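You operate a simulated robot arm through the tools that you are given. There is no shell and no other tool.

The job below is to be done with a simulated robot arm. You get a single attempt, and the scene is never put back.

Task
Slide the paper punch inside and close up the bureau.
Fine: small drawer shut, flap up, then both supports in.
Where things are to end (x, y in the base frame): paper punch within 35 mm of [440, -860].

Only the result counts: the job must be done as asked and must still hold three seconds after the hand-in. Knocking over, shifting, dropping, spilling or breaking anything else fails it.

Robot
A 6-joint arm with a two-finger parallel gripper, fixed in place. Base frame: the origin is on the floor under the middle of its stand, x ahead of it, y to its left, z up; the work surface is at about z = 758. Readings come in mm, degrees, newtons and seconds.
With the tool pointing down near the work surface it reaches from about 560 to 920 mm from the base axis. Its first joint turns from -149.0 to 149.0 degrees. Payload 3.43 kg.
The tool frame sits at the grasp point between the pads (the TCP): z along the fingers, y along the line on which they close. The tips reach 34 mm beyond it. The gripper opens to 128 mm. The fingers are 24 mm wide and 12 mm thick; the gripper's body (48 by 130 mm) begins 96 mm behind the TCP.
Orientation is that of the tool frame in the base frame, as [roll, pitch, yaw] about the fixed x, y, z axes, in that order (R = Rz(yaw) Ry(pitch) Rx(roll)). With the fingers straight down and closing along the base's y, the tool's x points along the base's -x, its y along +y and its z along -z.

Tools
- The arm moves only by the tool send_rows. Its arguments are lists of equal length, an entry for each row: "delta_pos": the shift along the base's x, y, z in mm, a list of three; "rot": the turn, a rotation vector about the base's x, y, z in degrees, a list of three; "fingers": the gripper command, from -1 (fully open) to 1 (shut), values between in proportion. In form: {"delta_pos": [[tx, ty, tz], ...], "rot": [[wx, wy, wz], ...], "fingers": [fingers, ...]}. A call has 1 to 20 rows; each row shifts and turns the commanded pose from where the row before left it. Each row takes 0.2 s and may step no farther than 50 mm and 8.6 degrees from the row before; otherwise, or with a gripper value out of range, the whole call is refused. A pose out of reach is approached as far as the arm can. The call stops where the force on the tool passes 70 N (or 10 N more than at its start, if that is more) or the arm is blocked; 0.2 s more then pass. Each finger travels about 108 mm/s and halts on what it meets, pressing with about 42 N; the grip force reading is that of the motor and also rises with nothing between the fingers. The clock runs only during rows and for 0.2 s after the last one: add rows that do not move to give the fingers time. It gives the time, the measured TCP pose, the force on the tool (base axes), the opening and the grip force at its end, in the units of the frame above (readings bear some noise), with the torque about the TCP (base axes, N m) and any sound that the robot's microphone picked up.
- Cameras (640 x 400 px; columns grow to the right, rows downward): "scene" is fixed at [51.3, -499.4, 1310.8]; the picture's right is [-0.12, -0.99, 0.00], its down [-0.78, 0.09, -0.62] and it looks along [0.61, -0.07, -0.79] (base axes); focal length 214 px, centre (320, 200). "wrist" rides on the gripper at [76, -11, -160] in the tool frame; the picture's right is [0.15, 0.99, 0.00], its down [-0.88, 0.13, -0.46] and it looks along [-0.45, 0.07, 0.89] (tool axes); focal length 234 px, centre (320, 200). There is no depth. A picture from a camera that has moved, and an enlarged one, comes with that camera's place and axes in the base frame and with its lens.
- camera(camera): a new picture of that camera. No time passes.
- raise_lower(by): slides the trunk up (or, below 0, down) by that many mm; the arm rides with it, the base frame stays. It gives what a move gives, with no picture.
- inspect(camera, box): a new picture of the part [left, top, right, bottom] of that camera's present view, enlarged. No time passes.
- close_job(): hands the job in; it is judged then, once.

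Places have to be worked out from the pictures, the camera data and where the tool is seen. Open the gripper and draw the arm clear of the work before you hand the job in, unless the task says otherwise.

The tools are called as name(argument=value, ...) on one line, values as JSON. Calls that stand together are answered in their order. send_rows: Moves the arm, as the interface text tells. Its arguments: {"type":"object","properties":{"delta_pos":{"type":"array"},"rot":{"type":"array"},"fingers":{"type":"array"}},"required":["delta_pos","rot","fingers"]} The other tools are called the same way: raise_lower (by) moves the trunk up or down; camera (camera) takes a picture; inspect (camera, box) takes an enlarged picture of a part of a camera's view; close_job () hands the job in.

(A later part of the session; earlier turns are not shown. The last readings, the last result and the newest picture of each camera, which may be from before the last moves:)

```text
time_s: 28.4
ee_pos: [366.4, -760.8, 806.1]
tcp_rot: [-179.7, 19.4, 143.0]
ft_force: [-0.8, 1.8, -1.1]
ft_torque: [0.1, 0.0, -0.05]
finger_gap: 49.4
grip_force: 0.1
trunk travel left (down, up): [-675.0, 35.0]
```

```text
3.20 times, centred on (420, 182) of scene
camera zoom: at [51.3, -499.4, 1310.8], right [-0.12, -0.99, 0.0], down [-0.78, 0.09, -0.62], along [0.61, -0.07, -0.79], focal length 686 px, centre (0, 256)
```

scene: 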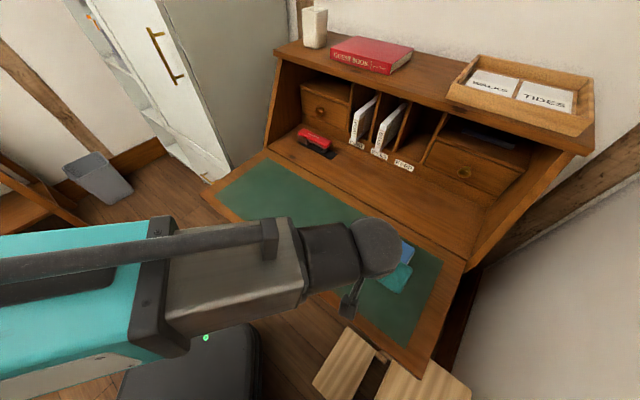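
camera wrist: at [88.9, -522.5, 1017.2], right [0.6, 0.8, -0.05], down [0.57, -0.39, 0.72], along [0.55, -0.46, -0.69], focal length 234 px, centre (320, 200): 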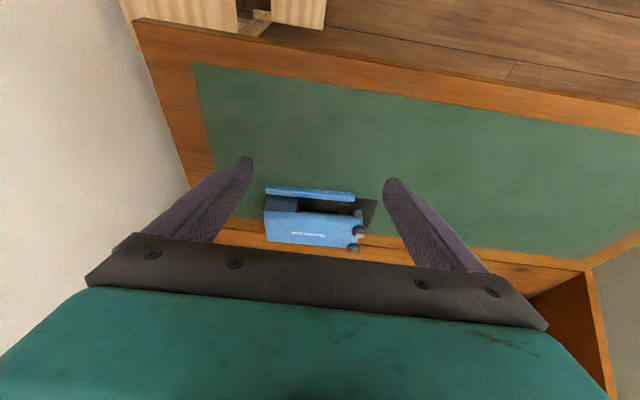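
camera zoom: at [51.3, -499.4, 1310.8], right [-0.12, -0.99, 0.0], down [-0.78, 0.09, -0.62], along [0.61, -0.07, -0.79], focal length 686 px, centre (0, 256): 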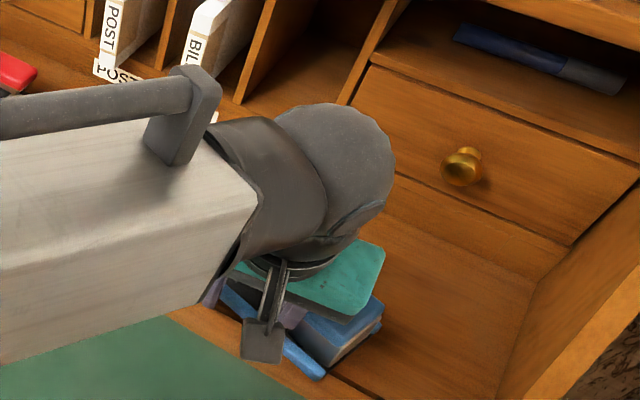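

Only the +v finger was bearing, so the punch has turned about 15°; its centre is near u 858, with 61 mm to go. I back out, lift, and re-place the fingers so one sits on the lagging block end and the other on the handle.

send_rows(delta_pos=[[-14.1, 14.1, 0], [-14.1, 14.1, 5], [0, 0, 25], [0, 0, 10], [1.4, -15.5, 0], [1.4, -15.6, 0], [0, 0, -20], [0, 0, -20]], rot=[[0, 0, 0], [0, 0, 0], [0, 0, 0], [0, 0, -8], [0, 0, -8], [0, 0, 0], [0, 0, 0], [0, 0, 0]], fingers=[0.219, 0.219, 0.1, -0.03, -0.03, -0.03, -0.03, -0.03])

inspect(camera="wrist", box=[160, 100, 480, 300])

inspect(camera="scene", box=[320, 120, 520, 245])

```text
time_s: 30.2
ee_pos: [339.8, -765.5, 804.4]
tcp_rot: [-179.6, 19.4, 127.0]
ft_force: [-0.1, -0.3, -0.6]
ft_torque: [-0.04, 0.01, 0.04]
finger_gap: 65.7
grip_force: 0.0
trunk travel left (down, up): [-675.0, 35.0]
```

```text
2.00 times, centred on (320, 200) of wrist
camera zoom: at [257.4, -673.3, 930.8], right [0.71, 0.7, -0.05], down [0.51, -0.46, 0.72], along [0.48, -0.54, -0.69], focal length 468 px, centre (320, 200)
```

zoom: 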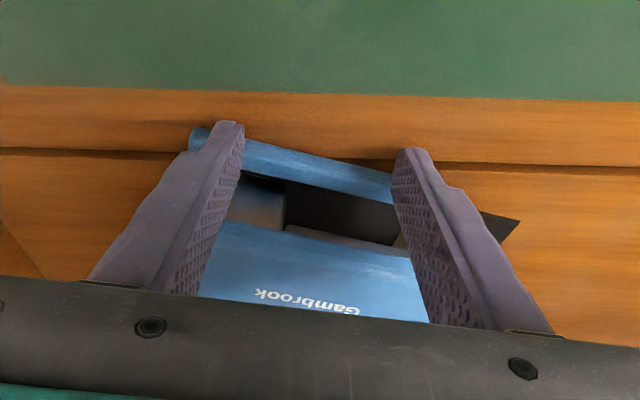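

```text
3.20 times, centred on (420, 182) of scene
camera zoom: at [51.3, -499.4, 1310.8], right [-0.12, -0.99, 0.0], down [-0.78, 0.09, -0.62], along [0.61, -0.07, -0.79], focal length 686 px, centre (0, 256)
```

zoom: 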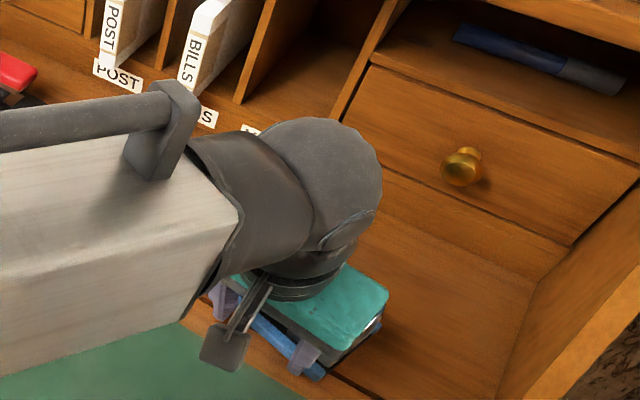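

The left finger now faces the block and the right one the handle. I push in small steps to square the punch.

send_rows(delta_pos=[[4.2, -4.2, 0], [4.2, -4.2, 0], [4.2, -4.2, 0], [4.2, -4.2, 0], [4.2, -4.2, 0]], rot=[[0, 0, 0], [0, 0, 0], [0, 0, 0], [0, 0, 0], [0, 0, 0]], fingers=[-0.03, -0.03, -0.03, -0.03, -0.03])

inspect(camera="wrist", box=[160, 100, 480, 300])

```text
time_s: 31.4
ee_pos: [360.4, -784.6, 806.3]
tcp_rot: [-179.8, 19.3, 127.1]
ft_force: [-3.1, 2.9, 0.1]
ft_torque: [0.03, 0.17, -0.2]
finger_gap: 66.7
grip_force: 1.1
trunk travel left (down, up): [-675.0, 35.0]
```

```text
2.00 times, centred on (320, 200) of wrist
camera zoom: at [277.6, -693.4, 931.9], right [0.71, 0.7, -0.05], down [0.52, -0.46, 0.72], along [0.48, -0.54, -0.69], focal length 468 px, centre (320, 200)
```

zoom: 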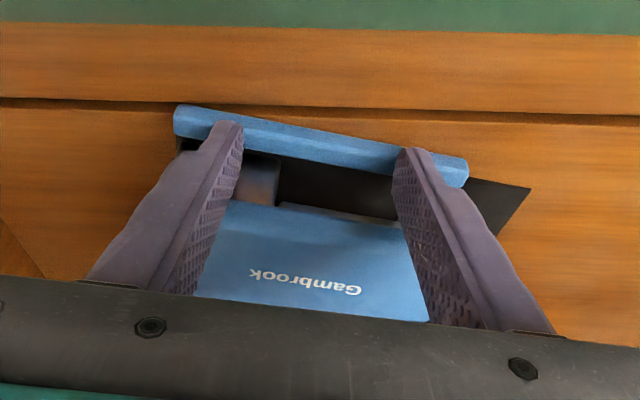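

It is squaring up, from about 15° to about 9°. I continue another 25 mm.

send_rows(delta_pos=[[4.2, -4.2, 0], [4.2, -4.2, 0], [4.2, -4.2, 0], [4.2, -4.2, 0]], rot=[[0, 0, 0], [0, 0, 0], [0, 0, 0], [0, 0, 0]], fingers=[-0.03, -0.03, -0.03, -0.03])

inspect(camera="wrist", box=[160, 100, 480, 300])

inspect(camera="scene", box=[320, 120, 520, 245])

```text
time_s: 32.4
ee_pos: [377.4, -803.3, 805.8]
tcp_rot: [-179.7, 19.3, 127.0]
ft_force: [-3.4, 1.7, 0.2]
ft_torque: [0.08, 0.11, -0.16]
finger_gap: 66.6
grip_force: 0.5
trunk travel left (down, up): [-675.0, 35.0]
```

```text
2.00 times, centred on (320, 200) of wrist
camera zoom: at [294.7, -710.9, 931.8], right [0.71, 0.7, -0.05], down [0.51, -0.46, 0.72], along [0.48, -0.54, -0.69], focal length 468 px, centre (320, 200)
```

zoom: 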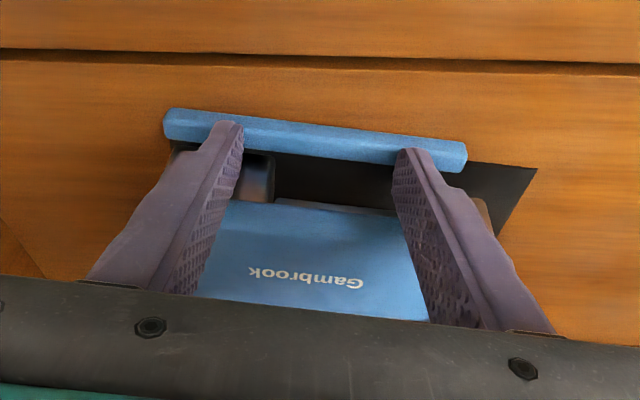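

```text
3.20 times, centred on (420, 182) of scene
camera zoom: at [51.3, -499.4, 1310.8], right [-0.12, -0.99, 0.0], down [-0.78, 0.09, -0.62], along [0.61, -0.07, -0.79], focal length 686 px, centre (0, 256)
```

zoom: 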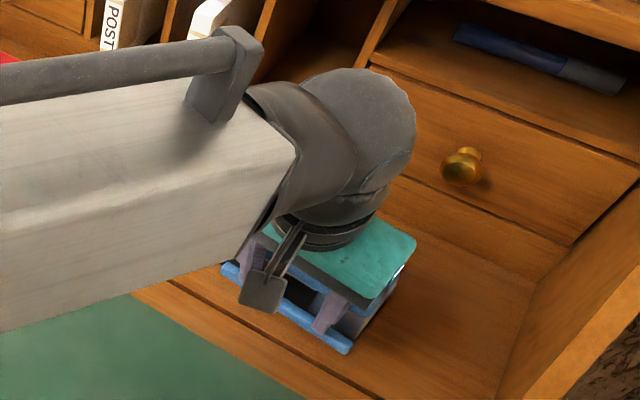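

The punch is down to about 6° and its centre is near u 885, v -292. About 30 mm more to go.

send_rows(delta_pos=[[4.0, -4.4, 0], [4.0, -4.4, 0], [4.0, -4.4, 0], [4.0, -4.4, 0], [4.0, -4.4, 0]], rot=[[0, 0, 0], [0, 0, 0], [0, 0, 0], [0, 0, 0], [0, 0, 0]], fingers=[-0.03, -0.03, -0.03, -0.03, -0.03])

inspect(camera="wrist", box=[160, 100, 480, 300])

inspect(camera="scene", box=[320, 120, 520, 245])

```text
time_s: 33.6
ee_pos: [397.7, -821.9, 807.4]
tcp_rot: [-179.7, 19.5, 127.0]
ft_force: [-2.5, 2.4, -0.6]
ft_torque: [0.0, 0.09, -0.06]
finger_gap: 66.1
grip_force: 0.3
trunk travel left (down, up): [-675.0, 35.0]
```

```text
2.00 times, centred on (320, 200) of wrist
camera zoom: at [314.1, -731.7, 933.0], right [0.71, 0.7, -0.05], down [0.52, -0.46, 0.72], along [0.48, -0.54, -0.69], focal length 468 px, centre (320, 200)
```

zoom: 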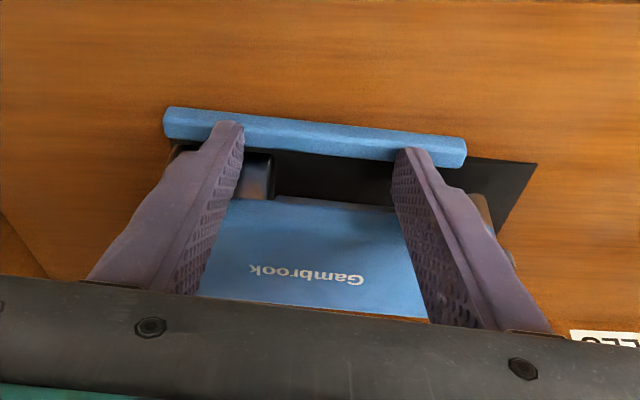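

```text
3.20 times, centred on (420, 182) of scene
camera zoom: at [51.3, -499.4, 1310.8], right [-0.12, -0.99, 0.0], down [-0.78, 0.09, -0.62], along [0.61, -0.07, -0.79], focal length 686 px, centre (0, 256)
```

zoom: 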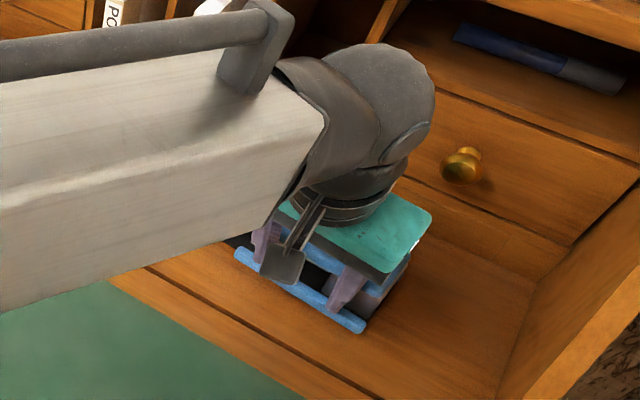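

The punch centre now reads about u 914, v -293 and both cameras agree, so it is close to the target. I nudge it 4 mm more, then back the hand out, lift away and look.

send_rows(delta_pos=[[2.6, -3.1, 0], [-10, 10, 0], [-20, 20, 0], [-20, 20, 10], [-20, 20, 30], [-20, 20, 35], [-20, 20, 35], [-20, 20, 35]], rot=[[0, 0, 0], [0, 0, 0], [0, 0, 0], [0, 0, 0], [0, 0, 0], [0, 0, 0], [0, 0, 0], [0, 0, 0]], fingers=[-0.03, -0.03, -0.03, -0.03, -0.03, -0.03, -0.03, -0.03])

camera(camera="scene")

camera(camera="wrist")

```text
time_s: 35.4
ee_pos: [269.7, -697.2, 955.2]
tcp_rot: [-179.7, 19.4, 127.0]
ft_force: [-0.2, 0.2, -0.6]
ft_torque: [-0.01, 0.02, 0.0]
finger_gap: 65.8
grip_force: 0.0
trunk travel left (down, up): [-675.0, 35.0]
```

```text
taken
```

scene: 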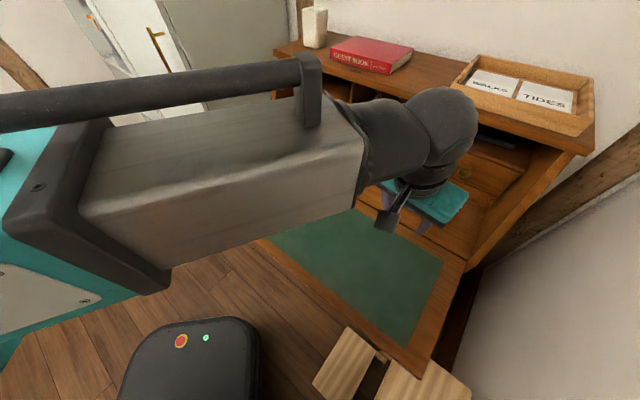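

```text
taken
camera wrist: at [186.6, -606.5, 1080.7], right [0.71, 0.7, -0.05], down [0.52, -0.46, 0.72], along [0.48, -0.54, -0.69], focal length 234 px, centre (320, 200)
```

wrist: 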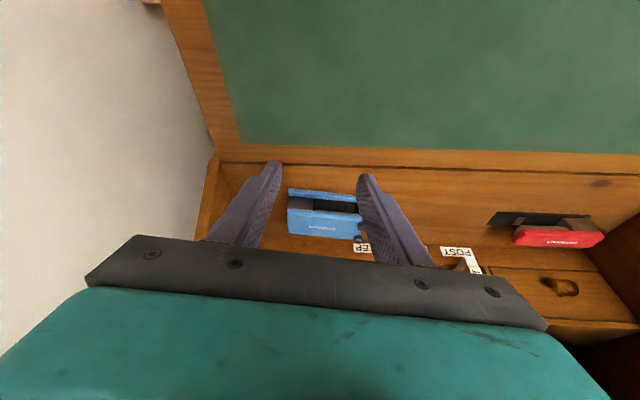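

The punch now reads at about u 920, v -295, which matches the target, and the other items are untouched. Next I swing the hand left over the flap at a safe height to look at the flap's left corner, the left support and the cabinet beside the bureau.

send_rows(delta_pos=[[1.4, 42.6, 22], [1.4, 42.6, 22], [42.1, 20.5, 0], [40.5, 23.4, 0], [38.8, 26.1, 0], [36.9, 28.8, 0], [34.8, 31.3, 0], [32.4, 33.6, 0], [30.1, 35.8, 0], [27.5, 37.9, 0], [24.8, 39.7, 0]], rot=[[0, 0, 0], [0, 0, 0], [0, 0, 4], [0, 0, 4], [0, 0, 4], [0, 0, 4], [0, 0, 4], [0, 0, 4], [0, 0, 4], [0, 0, 4], [0, 0, 4]], fingers=[1, 1, 1, 1, 1, 1, 1, 1, 1, 1, 1])

camera(camera="wrist")

camera(camera="scene")

```text
time_s: 37.8
ee_pos: [576.0, -334.2, 994.7]
tcp_rot: [-179.7, 19.3, 163.1]
ft_force: [-1.0, -1.0, -0.2]
ft_torque: [0.02, 0.0, 0.02]
finger_gap: 0.0
grip_force: 32.8
trunk travel left (down, up): [-675.0, 35.0]
```

```text
taken
camera wrist: at [453.4, -308.3, 1120.5], right [0.16, 0.99, -0.05], down [0.69, -0.07, 0.72], along [0.71, -0.15, -0.69], focal length 234 px, centre (320, 200)
```

wrist: 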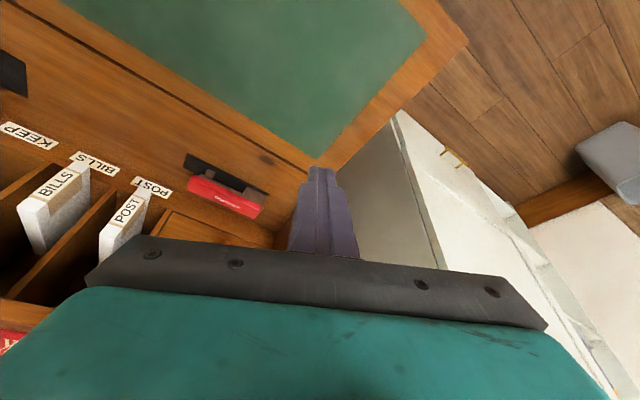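

```text
taken
```

scene: 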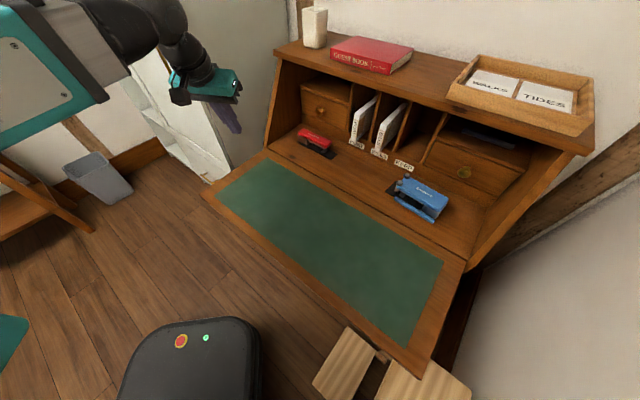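

The scene view is clear now: the punch is inside, the drawer is shut, and there is a cabinet about 190 mm to the left of the bureau. I swing round to the flap's left front corner and turn the tool to point along -y, so I can look under the flap at the support.

send_rows(delta_pos=[[5.3, 26.2, 0.5], [5.3, 26.2, 0.5], [5.3, 26.2, 0.5], [5.3, 26.2, 0.5], [5.3, 26.2, 0.5], [5.3, 26.2, 0.5], [5.3, 26.2, 0.5], [5.3, 26.2, 0.5], [5.3, 26.2, 0.5], [5.3, 26.2, 0.5], [5.3, 26.2, 0.5], [5.3, 26.2, 0.5]], rot=[[0, 0, -6.1], [0, 0, -6.1], [0, 0, -6.1], [0, 0, -6.1], [0, 0, -6.1], [0, 0, -6.1], [0, 0, -6.1], [0, 0, -6.1], [0, 0, -6.1], [0, 0, -6.1], [0, 0, -6.1], [0, 0, -6.1]], fingers=[1, 1, 1, 1, 1, 1, 1, 1, 1, 1, 1, 1])

camera(camera="wrist")

inspect(camera="scene", box=[360, 130, 520, 230])

```text
time_s: 40.4
ee_pos: [643.0, -17.8, 1001.9]
tcp_rot: [-179.7, 19.4, 89.8]
ft_force: [0.2, 1.3, -0.1]
ft_torque: [-0.01, 0.02, 0.01]
finger_gap: 0.0
grip_force: 33.5
trunk travel left (down, up): [-675.0, 35.0]
```

```text
taken
camera wrist: at [632.9, 104.5, 1127.3], right [0.99, 0.13, -0.05], down [0.13, -0.68, 0.72], along [0.06, -0.72, -0.69], focal length 234 px, centre (320, 200)
```

wrist: 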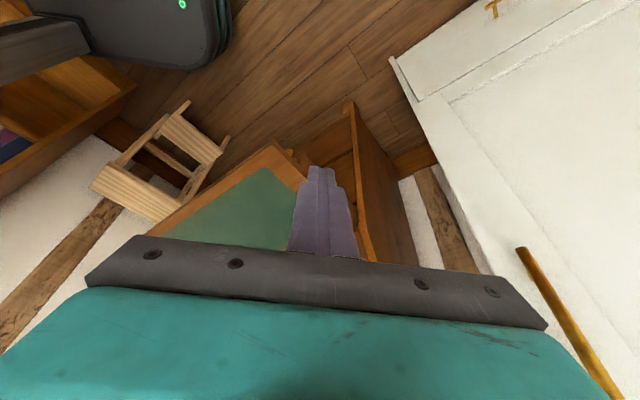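

```text
4.00 times, centred on (440, 180) of scene
camera zoom: at [51.3, -499.4, 1310.8], right [-0.12, -0.99, 0.0], down [-0.78, 0.09, -0.62], along [0.61, -0.07, -0.79], focal length 858 px, centre (-160, 280)
```

zoom: 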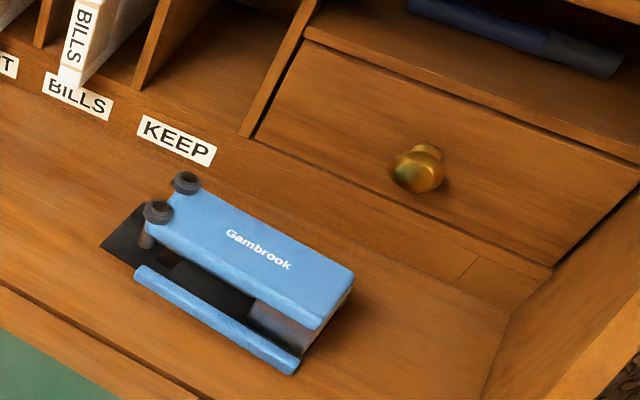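

The left side of the bureau comes into view. I zoom around the flap's left corner to find the support under it.

inspect(camera="wrist", box=[200, 80, 440, 230])

inspect(camera="wrist", box=[60, 80, 300, 230])

```text
2.67 times, centred on (320, 155) of wrist
camera zoom: at [632.9, 104.5, 1127.3], right [0.99, 0.13, -0.05], down [0.13, -0.68, 0.72], along [0.06, -0.72, -0.69], focal length 624 px, centre (320, 320)
```

zoom: 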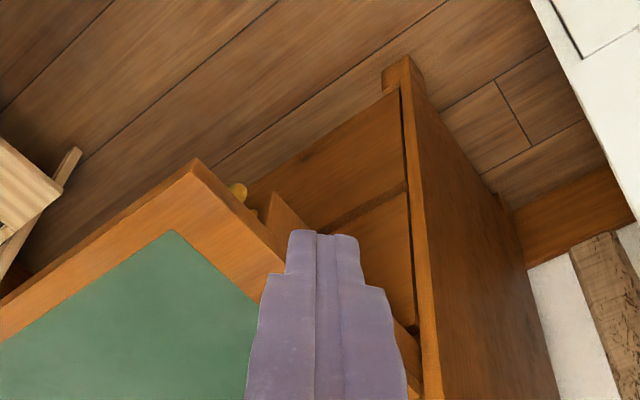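

```text
2.67 times, centred on (180, 155) of wrist
camera zoom: at [632.9, 104.5, 1127.3], right [0.99, 0.13, -0.05], down [0.13, -0.68, 0.72], along [0.06, -0.72, -0.69], focal length 624 px, centre (693, 320)
```

zoom: 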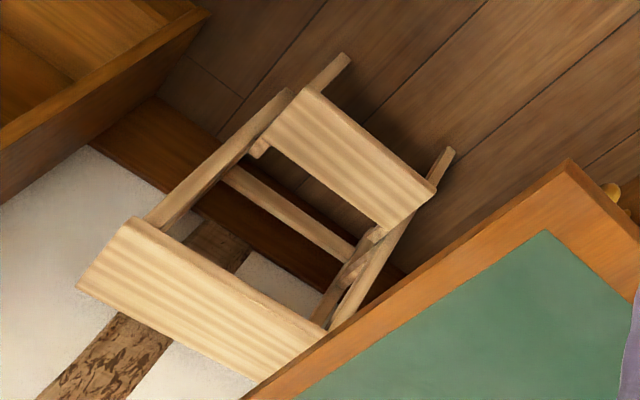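

I can see the folding chair near the right front corner and a block under the flap's left edge that looks like the left support. I lower and tilt the hand in the free space left of the flap to look at it horizontally.

send_rows(delta_pos=[[-10, 30, 0], [-10, 30, -20], [-10, 24, -35], [-14, 12, -42], [-14, 6, -45], [-14, 6, -45], [-10, 0, -40]], rot=[[-8, 0, 0], [-8, 0, 0], [-8, 0, 0], [-8, 0, 0], [-8, 0, 0], [0, 0, 0], [0, 0, 0]], fingers=[1, 1, 1, 1, 1, 1, 1])

camera(camera="wrist")

camera(camera="scene")

```text
time_s: 42.0
ee_pos: [559.2, 87.8, 772.7]
tcp_rot: [179.9, 59.4, 89.5]
ft_force: [0.2, -0.3, 0.0]
ft_torque: [0.02, -0.02, 0.01]
finger_gap: 0.1
grip_force: 32.8
trunk travel left (down, up): [-675.0, 35.0]
```

```text
taken
camera wrist: at [548.8, 261.8, 788.8], right [0.99, 0.07, -0.13], down [0.13, -0.06, 0.99], along [0.06, -1.0, -0.07], focal length 234 px, centre (320, 200)
```

wrist: 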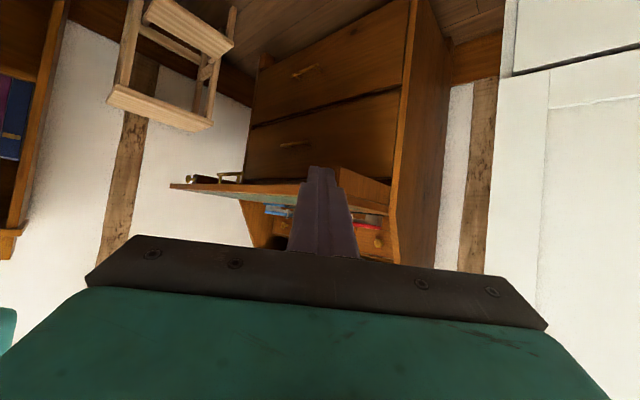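

```text
taken
```

scene: 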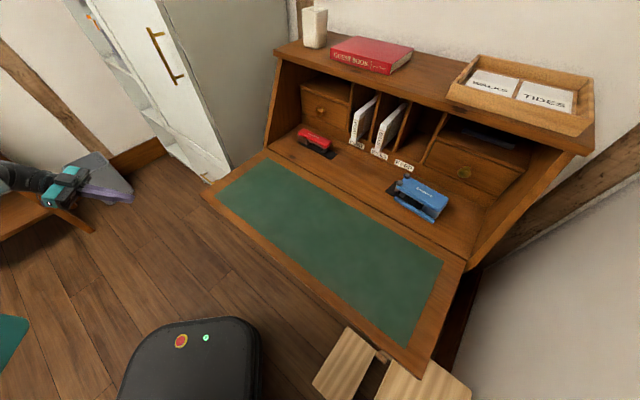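

Now I have a level view of the flap from the left. I zoom to see the flap's underside and the supports.

inspect(camera="wrist", box=[150, 120, 410, 282])

inspect(camera="wrist", box=[240, 140, 400, 240])

inspect(camera="wrist", box=[90, 0, 290, 125])

```text
2.46 times, centred on (280, 201) of wrist
camera zoom: at [548.8, 261.8, 788.8], right [0.99, 0.07, -0.13], down [0.13, -0.06, 0.99], along [0.06, -1.0, -0.07], focal length 576 px, centre (418, 198)
```

zoom: 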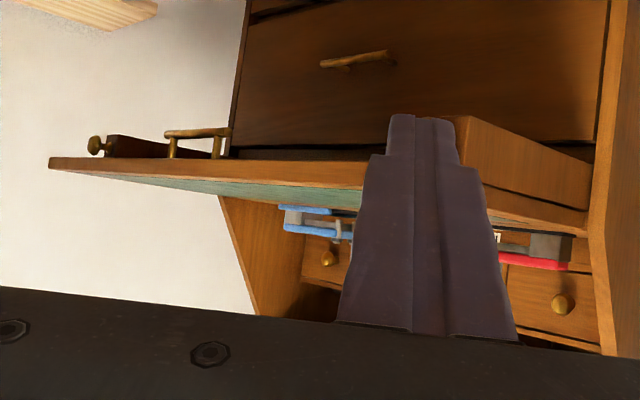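

```text
4.00 times, centred on (320, 190) of wrist
camera zoom: at [548.8, 261.8, 788.8], right [0.99, 0.07, -0.13], down [0.13, -0.06, 0.99], along [0.06, -1.0, -0.07], focal length 937 px, centre (320, 240)
```

zoom: 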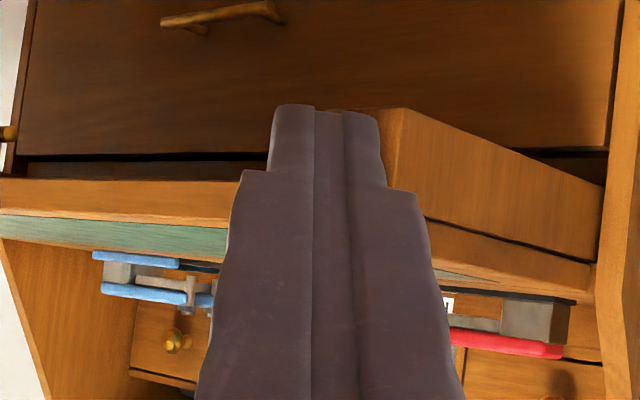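

```text
3.20 times, centred on (190, 62) of wrist
camera zoom: at [548.8, 261.8, 788.8], right [0.99, 0.07, -0.13], down [0.13, -0.06, 0.99], along [0.06, -1.0, -0.07], focal length 749 px, centre (736, 640)
```

zoom: 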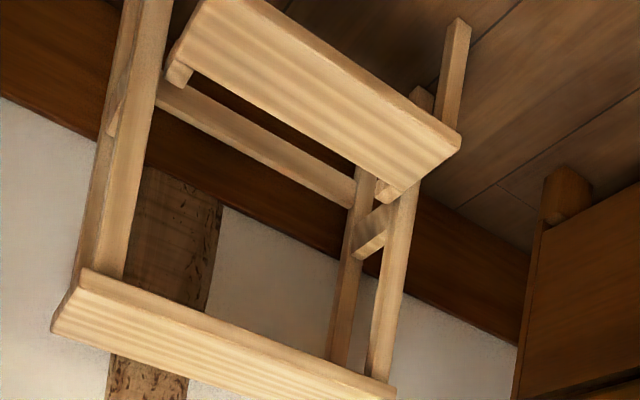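

This view (upside down) shows the left support under the flap's left edge, ending at about u 581 with a knob in front, its underside near z 685. The flap is about 17 mm thick and its front overhang is free, so I'll lift it with the fingers under the overhang at the left front corner. First I bring the fingers level, below flap height, just outside that corner.

send_rows(delta_pos=[[4, -10, -25], [4, -10, -25], [2, -20, -18], [2, -30, 0], [2, -35, 0], [2, -45, 0], [1, -45, 0]], rot=[[0, 0, -7.25], [0, 0, -7.25], [-7.39, 1.98, 0], [-7.39, 1.98, 0], [-7.39, 1.98, 0], [-7.39, 1.98, 0], [0, 0, 0]], fingers=[1, 1, 1, 1, 1, 1, 1])

camera(camera="wrist")

camera(camera="scene")

```text
time_s: 43.6
ee_pos: [577.6, -110.0, 704.2]
tcp_rot: [-80.3, 90.0, 174.9]
ft_force: [0.0, 0.5, 0.8]
ft_torque: [-0.02, -0.01, -0.02]
finger_gap: 0.0
grip_force: 33.4
trunk travel left (down, up): [-675.0, 35.0]
```

```text
taken
camera wrist: at [608.0, 46.3, 627.9], right [0.96, -0.25, -0.15], down [0.24, 0.41, 0.88], along [-0.16, -0.88, 0.45], focal length 234 px, centre (320, 200)
```

wrist: 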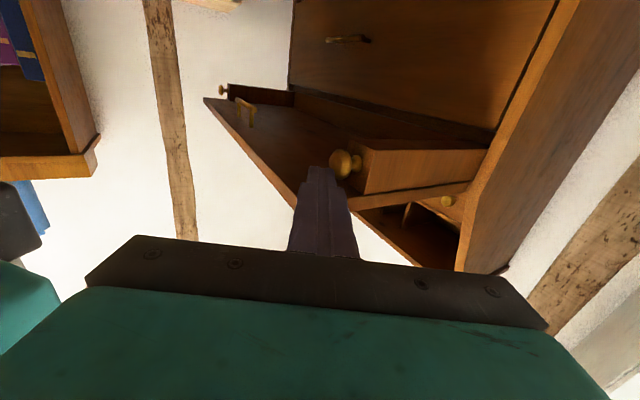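

```text
taken
```

scene: 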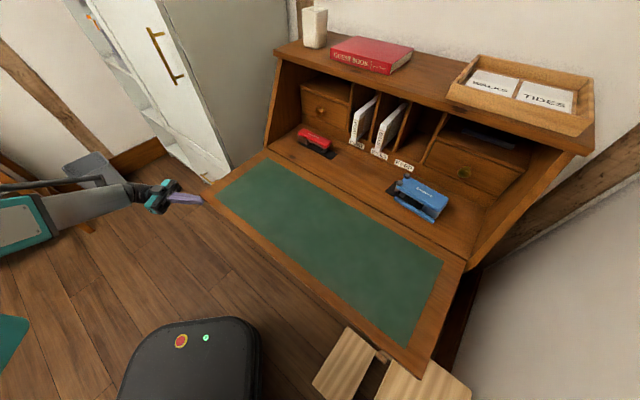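

From below I can see the flap's underside, both supports with brass knobs, and the left knob at about u 556, z 704, beyond my finger's path. I slide the closed fingers in under the flap's front-left corner, keeping clear of the knob.

send_rows(delta_pos=[[-9, -25.4, 0], [-9, -25.5, 0], [-8.9, -25.5, 0]], rot=[[0, 0, 0], [0, 0, 0], [0, 0, 0]], fingers=[1, 1, 1])

camera(camera="wrist")

inspect(camera="scene", box=[130, 130, 290, 230])

```text
time_s: 44.4
ee_pos: [551.0, -185.7, 704.7]
tcp_rot: [-157.9, 89.9, 97.1]
ft_force: [0.1, -0.3, 0.4]
ft_torque: [-0.03, -0.04, -0.04]
finger_gap: 0.0
grip_force: 33.1
trunk travel left (down, up): [-675.0, 35.0]
```

```text
taken
camera wrist: at [581.7, -29.6, 629.4], right [0.96, -0.26, -0.15], down [0.24, 0.41, 0.88], along [-0.17, -0.88, 0.45], focal length 234 px, centre (320, 200)
```

wrist: 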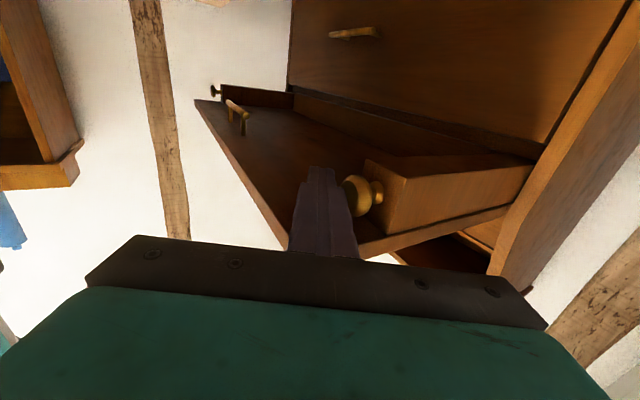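

```text
4.00 times, centred on (210, 180) of scene
camera zoom: at [51.3, -499.4, 1310.8], right [-0.12, -0.99, 0.0], down [-0.78, 0.09, -0.62], along [0.61, -0.07, -0.79], focal length 858 px, centre (760, 280)
```

zoom: 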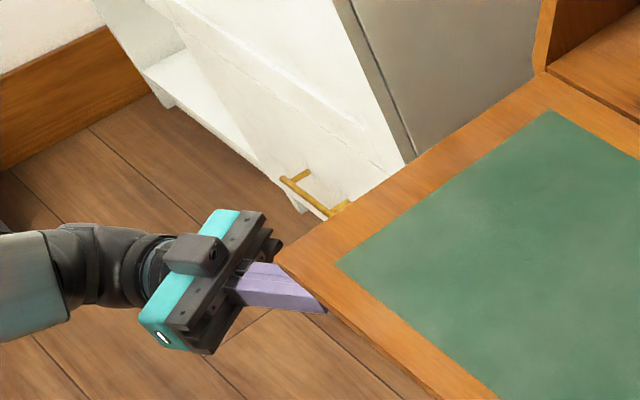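

The fingers are under the corner, clear of the knob. I raise slowly to make contact and take the flap's weight.

send_rows(delta_pos=[[0, 0, 10], [0, 0, 10], [0, 0, 8], [0, 0, 8], [0, 0, 8]], rot=[[0, 0, 0], [0, 0, 0], [0, 0, 0], [0, 0, 0], [0, 0, 0]], fingers=[1, 1, 1, 1, 1])

camera(camera="wrist")

camera(camera="scene")

```text
time_s: 45.6
ee_pos: [552.0, -184.6, 748.5]
tcp_rot: [-140.4, 89.7, 114.7]
ft_force: [-0.9, -1.7, -20.1]
ft_torque: [-0.09, 0.36, -0.02]
finger_gap: 0.1
grip_force: 33.2
trunk travel left (down, up): [-675.0, 35.0]
```

```text
taken
camera wrist: at [582.6, -28.2, 673.4], right [0.96, -0.26, -0.15], down [0.25, 0.4, 0.88], along [-0.16, -0.88, 0.45], focal length 234 px, centre (320, 200)
```

wrist: 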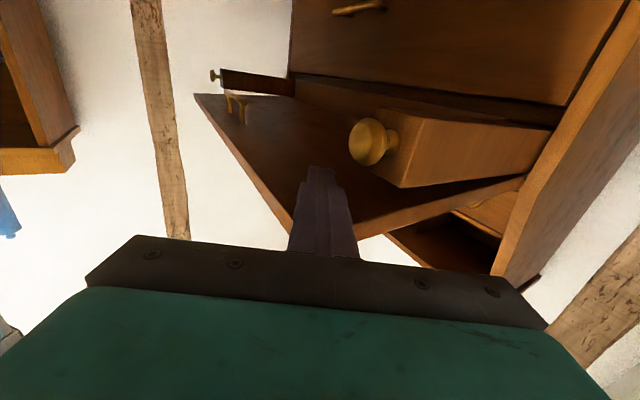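

```text
taken
```

scene: 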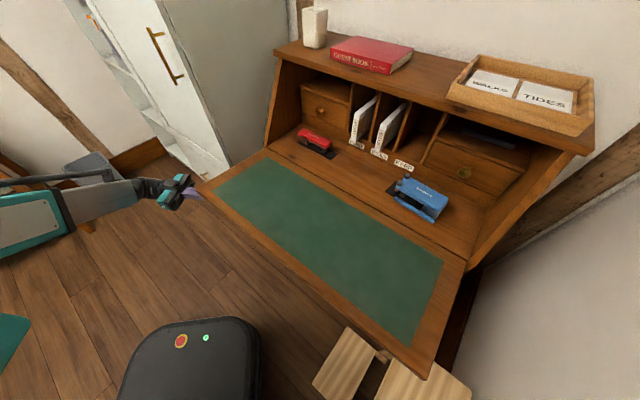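

The fingers carry about 20 N and the flap has lifted slightly off its supports. I raise it along the hinge arc and check partway.

send_rows(delta_pos=[[0, 0, 18.4], [1, -1, 18.3], [1.8, -1.8, 18.1], [2.8, -2.8, 18], [3.6, -3.6, 17.7]], rot=[[0, 0, 0], [0, 0, 0], [0, 0, 0], [0, 0, 0], [0, 0, 0]], fingers=[1, 1, 1, 1, 1])

camera(camera="wrist")

camera(camera="scene")

```text
time_s: 46.8
ee_pos: [560.7, -192.8, 837.9]
tcp_rot: [-150.2, 89.5, 105.1]
ft_force: [4.9, -8.0, -24.4]
ft_torque: [0.94, 0.14, 0.19]
finger_gap: 0.0
grip_force: 33.3
trunk travel left (down, up): [-675.0, 35.0]
```

```text
taken
camera wrist: at [590.8, -36.4, 762.7], right [0.96, -0.25, -0.15], down [0.24, 0.4, 0.88], along [-0.16, -0.88, 0.44], focal length 234 px, centre (320, 200)
```

wrist: 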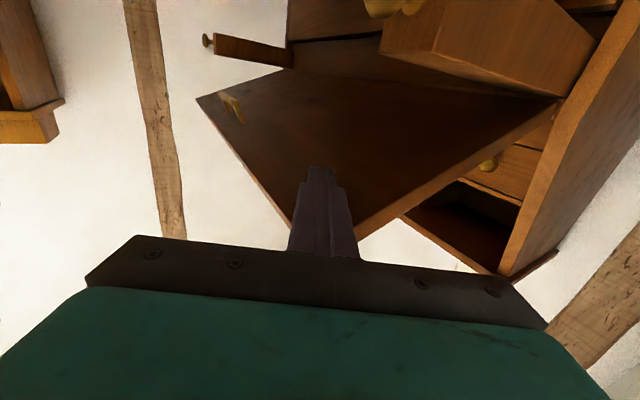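

```text
taken
```

scene: 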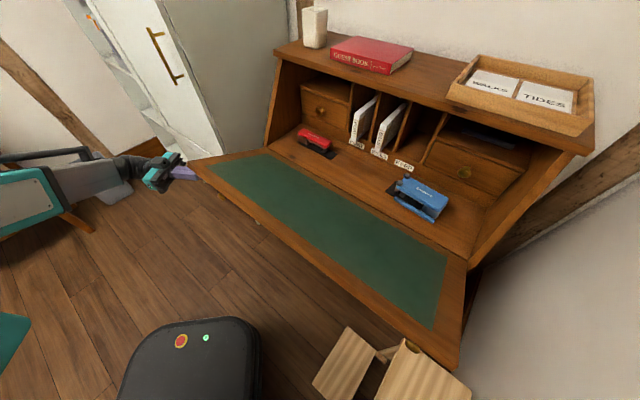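

The lift works well; the flap is up about 22° and rests near its corner on the fingertips. I continue along the arc with slightly more inward motion.

send_rows(delta_pos=[[5.5, -5.5, 17.3], [6.4, -6.4, 16.7], [7.1, -7.1, 16.3], [8, -8, 15.5], [8.7, -8.7, 14.9]], rot=[[0, 0, 0], [0, 0, 0], [0, 0, 0], [0, 0, 0], [0, 0, 0]], fingers=[1, 1, 1, 1, 1])

camera(camera="wrist")

camera(camera="scene")

```text
time_s: 48.0
ee_pos: [596.8, -228.5, 923.5]
tcp_rot: [23.7, 89.9, -81.5]
ft_force: [-10.6, 21.4, -5.5]
ft_torque: [-0.05, -0.11, -0.37]
finger_gap: 0.1
grip_force: 32.5
trunk travel left (down, up): [-675.0, 35.0]
```

```text
taken
camera wrist: at [626.8, -72.6, 847.0], right [0.96, -0.26, -0.15], down [0.24, 0.41, 0.88], along [-0.17, -0.88, 0.45], focal length 234 px, centre (320, 200)
```

wrist: 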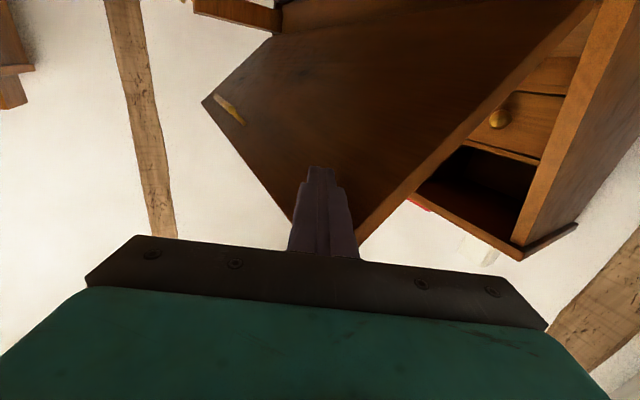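

```text
taken
```

scene: 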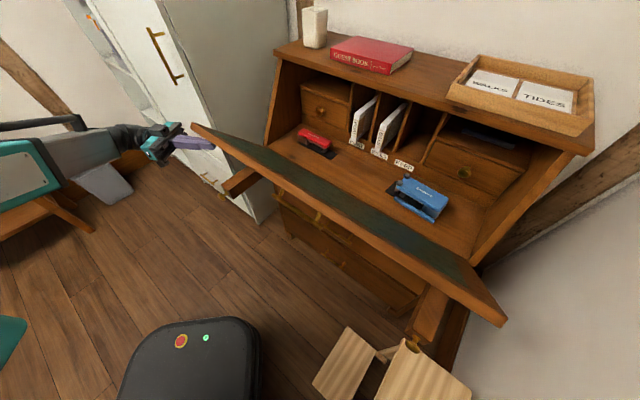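

The flap is at about 45° and well supported. I keep following the arc while slowly turning the tool toward the bureau so the hand stays clear of the cabinet.

send_rows(delta_pos=[[4.2, -5.5, 11.1], [7.4, -8.8, 13.4], [8.1, -9.7, 12], [8.6, -10.2, 11.4], [9.1, -10.9, 10.3]], rot=[[0, 0, 3], [0, 0, 3], [0, 0, 3], [0, 0, 3], [0, 0, 3]], fingers=[1, 1, 1, 1, 1])

camera(camera="wrist")

camera(camera="scene")

```text
time_s: 49.2
ee_pos: [633.2, -274.2, 977.0]
tcp_rot: [-173.4, 89.5, 96.4]
ft_force: [-16.7, -1.4, -16.4]
ft_torque: [0.56, 0.0, -0.57]
finger_gap: 0.0
grip_force: 32.7
trunk travel left (down, up): [-675.0, 35.0]
```

```text
taken
camera wrist: at [621.7, -115.5, 903.2], right [0.99, 0.0, -0.15], down [0.13, 0.45, 0.88], along [0.07, -0.89, 0.44], focal length 234 px, centre (320, 200)
```

wrist: 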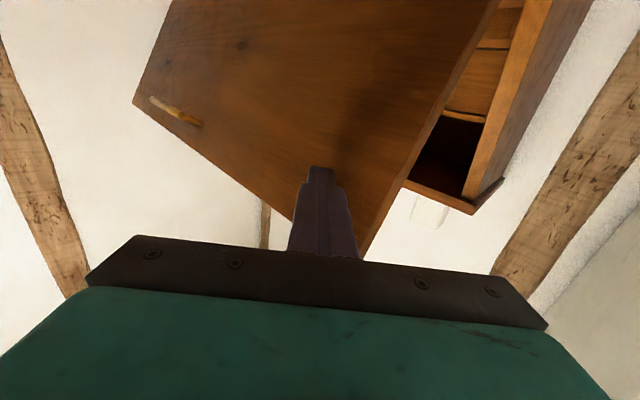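

```text
taken
```

scene: 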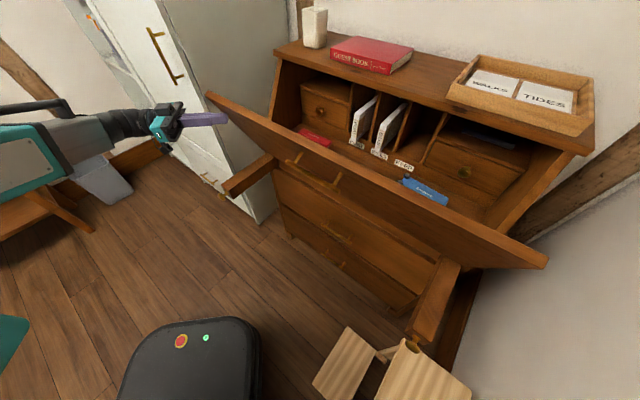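

The flap is at roughly 62°, and the contact is holding. I continue raising and pushing inward.

send_rows(delta_pos=[[9.5, -11.3, 9.3], [9.6, -11.5, 8], [10.5, -12.5, 6.7], [12.4, -12.4, 5.3]], rot=[[0, 0, 3], [0, 0, 3], [0, 0, 3], [0, 0, 0]], fingers=[1, 1, 1, 1])

camera(camera="wrist")

camera(camera="scene")

```text
time_s: 50.2
ee_pos: [677.0, -323.4, 1009.0]
tcp_rot: [168.2, 89.9, 87.3]
ft_force: [-10.7, 3.0, -11.6]
ft_torque: [0.37, 0.07, -0.27]
finger_gap: 0.1
grip_force: 32.9
trunk travel left (down, up): [-675.0, 35.0]
```

```text
taken
camera wrist: at [640.0, -167.9, 934.2], right [0.98, 0.16, -0.15], down [0.06, 0.47, 0.88], along [0.21, -0.87, 0.45], focal length 234 px, centre (320, 200)
```

wrist: 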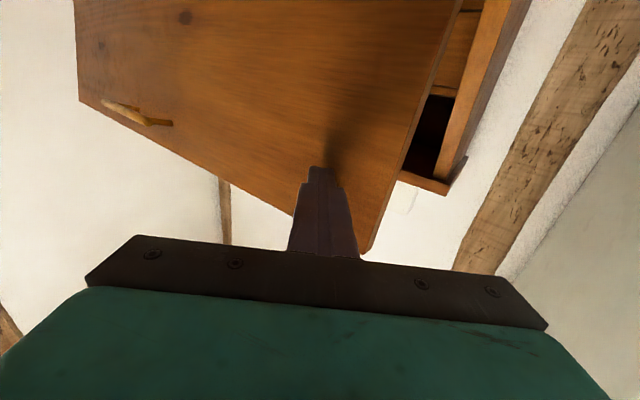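

```text
taken
```

scene: 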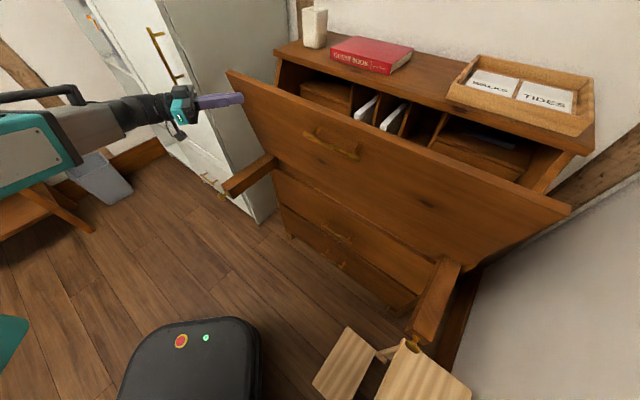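

The flap is near 78°. I push it on inward at about the same height, past vertical toward closing.

send_rows(delta_pos=[[7.1, -7.1, 3], [7.1, -7.1, 2], [7.1, -7.1, 1], [7.1, -7.1, 0], [7.1, -7.1, 0], [7.1, -7.1, 0]], rot=[[0, 0, 0], [0, 0, 0], [0, 0, 0], [0, 0, 0], [0, 0, 0], [0, 0, 0]], fingers=[1, 1, 1, 1, 1, 1])

camera(camera="scene")

camera(camera="wrist")

```text
time_s: 51.6
ee_pos: [717.5, -363.7, 1018.1]
tcp_rot: [14.7, 89.8, -66.1]
ft_force: [-9.5, 7.2, 12.7]
ft_torque: [-0.3, -0.1, -0.19]
finger_gap: 0.0
grip_force: 33.1
trunk travel left (down, up): [-675.0, 35.0]
```

```text
taken
```

scene: 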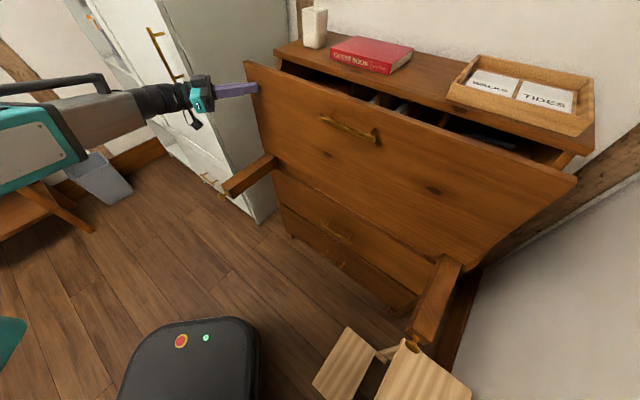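

```text
taken
camera wrist: at [680.7, -208.4, 942.0], right [0.98, 0.16, -0.15], down [0.06, 0.47, 0.88], along [0.21, -0.87, 0.45], focal length 234 px, centre (320, 200)
```

wrist: 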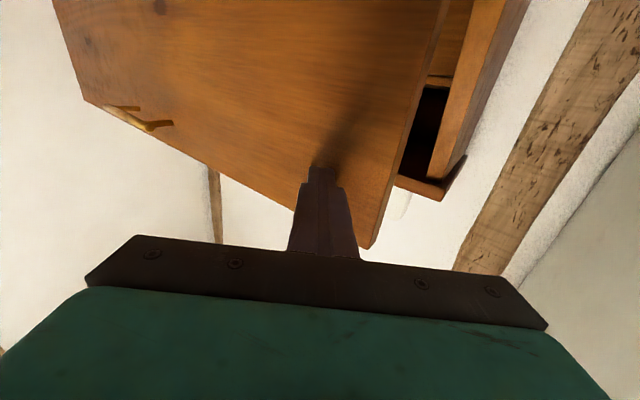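

The flap is about vertical and still following the fingers. I keep pushing in smaller steps toward the closed stop.

send_rows(delta_pos=[[5.6, -5.6, -1], [5.6, -5.6, -1], [5.6, -5.6, -1], [5.6, -5.6, -1], [5.6, -5.6, -1]], rot=[[0, 0, 0], [0, 0, 0], [0, 0, 0], [0, 0, 0], [0, 0, 0]], fingers=[1, 1, 1, 1, 1])

camera(camera="scene")

camera(camera="wrist")

```text
time_s: 52.8
ee_pos: [745.9, -390.0, 1010.4]
tcp_rot: [-84.4, 90.0, -165.4]
ft_force: [-7.4, 4.7, 13.2]
ft_torque: [-0.32, -0.09, -0.16]
finger_gap: 0.2
grip_force: 32.6
trunk travel left (down, up): [-675.0, 35.0]
```

```text
taken
```

scene: 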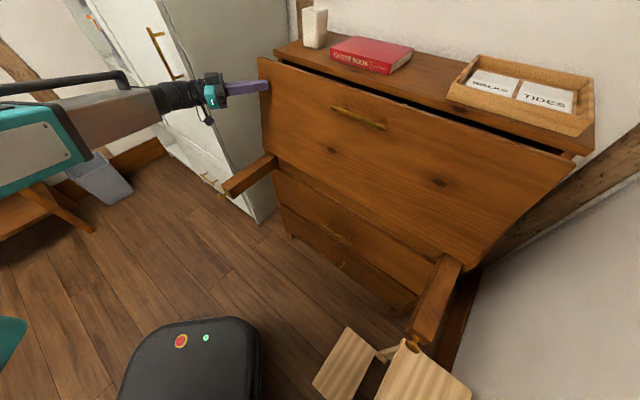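

```text
taken
camera wrist: at [709.8, -235.9, 935.5], right [0.98, 0.16, -0.15], down [0.06, 0.47, 0.88], along [0.21, -0.87, 0.45], focal length 234 px, centre (320, 200)
```

wrist: 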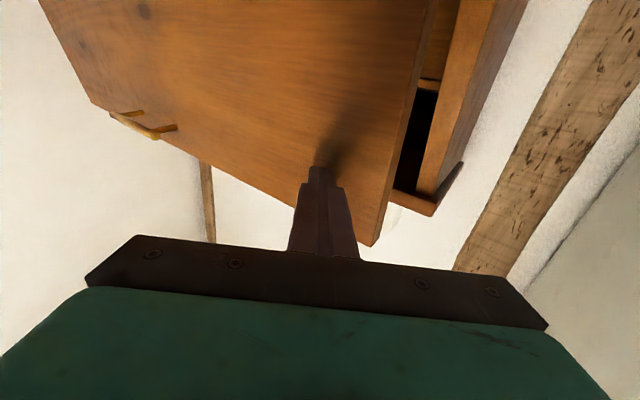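

The flap stays where it is pushed and has only a small gap left. I keep pushing, turning the hand a little further away from the cabinet, until it reaches its stop.

send_rows(delta_pos=[[3.8, -5.25, 0], [3.8, -5.25, 0], [3.8, -5.25, 0], [3.8, -5.25, 0], [3.8, -5.25, 0], [3.8, -5.25, 0]], rot=[[0, 0, 2], [0, 0, 2], [0, 0, 2], [0, 0, 2], [0, 0, 2], [0, 0, 2]], fingers=[1, 1, 1, 1, 1, 1])

camera(camera="scene")

camera(camera="wrist")

```text
time_s: 54.2
ee_pos: [770.6, -422.6, 1010.5]
tcp_rot: [-147.4, 89.9, 143.9]
ft_force: [-5.1, 6.7, -4.0]
ft_torque: [0.2, 0.18, -0.01]
finger_gap: 0.0
grip_force: 33.1
trunk travel left (down, up): [-675.0, 35.0]
```

```text
taken
```

scene: 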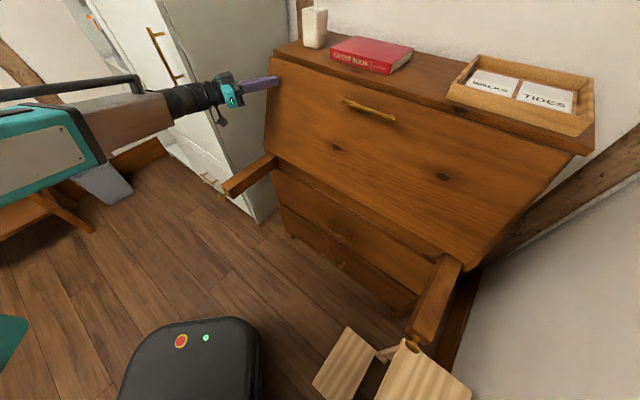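

```text
taken
camera wrist: at [702.8, -278.8, 934.7], right [0.92, 0.36, -0.15], down [-0.04, 0.47, 0.88], along [0.38, -0.81, 0.45], focal length 234 px, centre (320, 200)
```

wrist: 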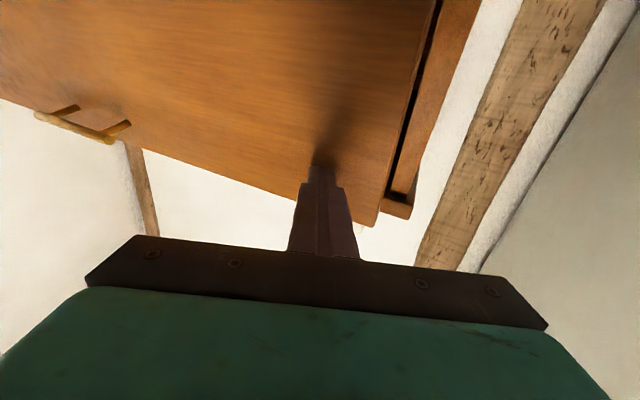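

Only a thin gap remains at the side. I push on in 3–4 mm steps until the flap seats.

send_rows(delta_pos=[[2.8, -2.8, 0], [2.8, -2.8, 0], [2.8, -2.8, 0], [2.8, -2.8, 0], [2.8, -2.8, 0], [2.8, -2.8, 0]], rot=[[0, 0, 0], [0, 0, 0], [0, 0, 0], [0, 0, 0], [0, 0, 0], [0, 0, 0]], fingers=[1, 1, 1, 1, 1, 1])

camera(camera="scene")

camera(camera="wrist")

```text
time_s: 55.6
ee_pos: [787.2, -441.0, 1009.4]
tcp_rot: [-108.5, 89.9, -177.5]
ft_force: [-2.8, 7.1, -2.2]
ft_torque: [0.14, 0.12, 0.05]
finger_gap: 0.2
grip_force: 32.8
trunk travel left (down, up): [-675.0, 35.0]
```

```text
taken
```

scene: 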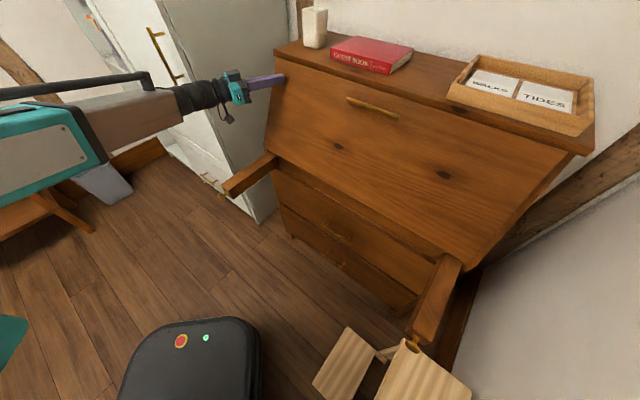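

```text
taken
camera wrist: at [719.1, -296.8, 933.6], right [0.92, 0.36, -0.15], down [-0.04, 0.47, 0.88], along [0.38, -0.81, 0.45], focal length 234 px, centre (320, 200)
```

wrist: 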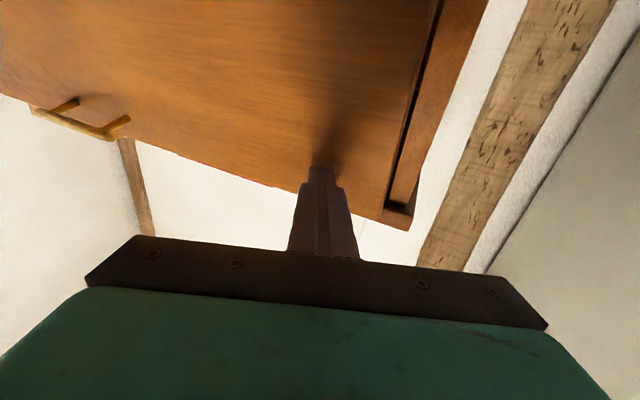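

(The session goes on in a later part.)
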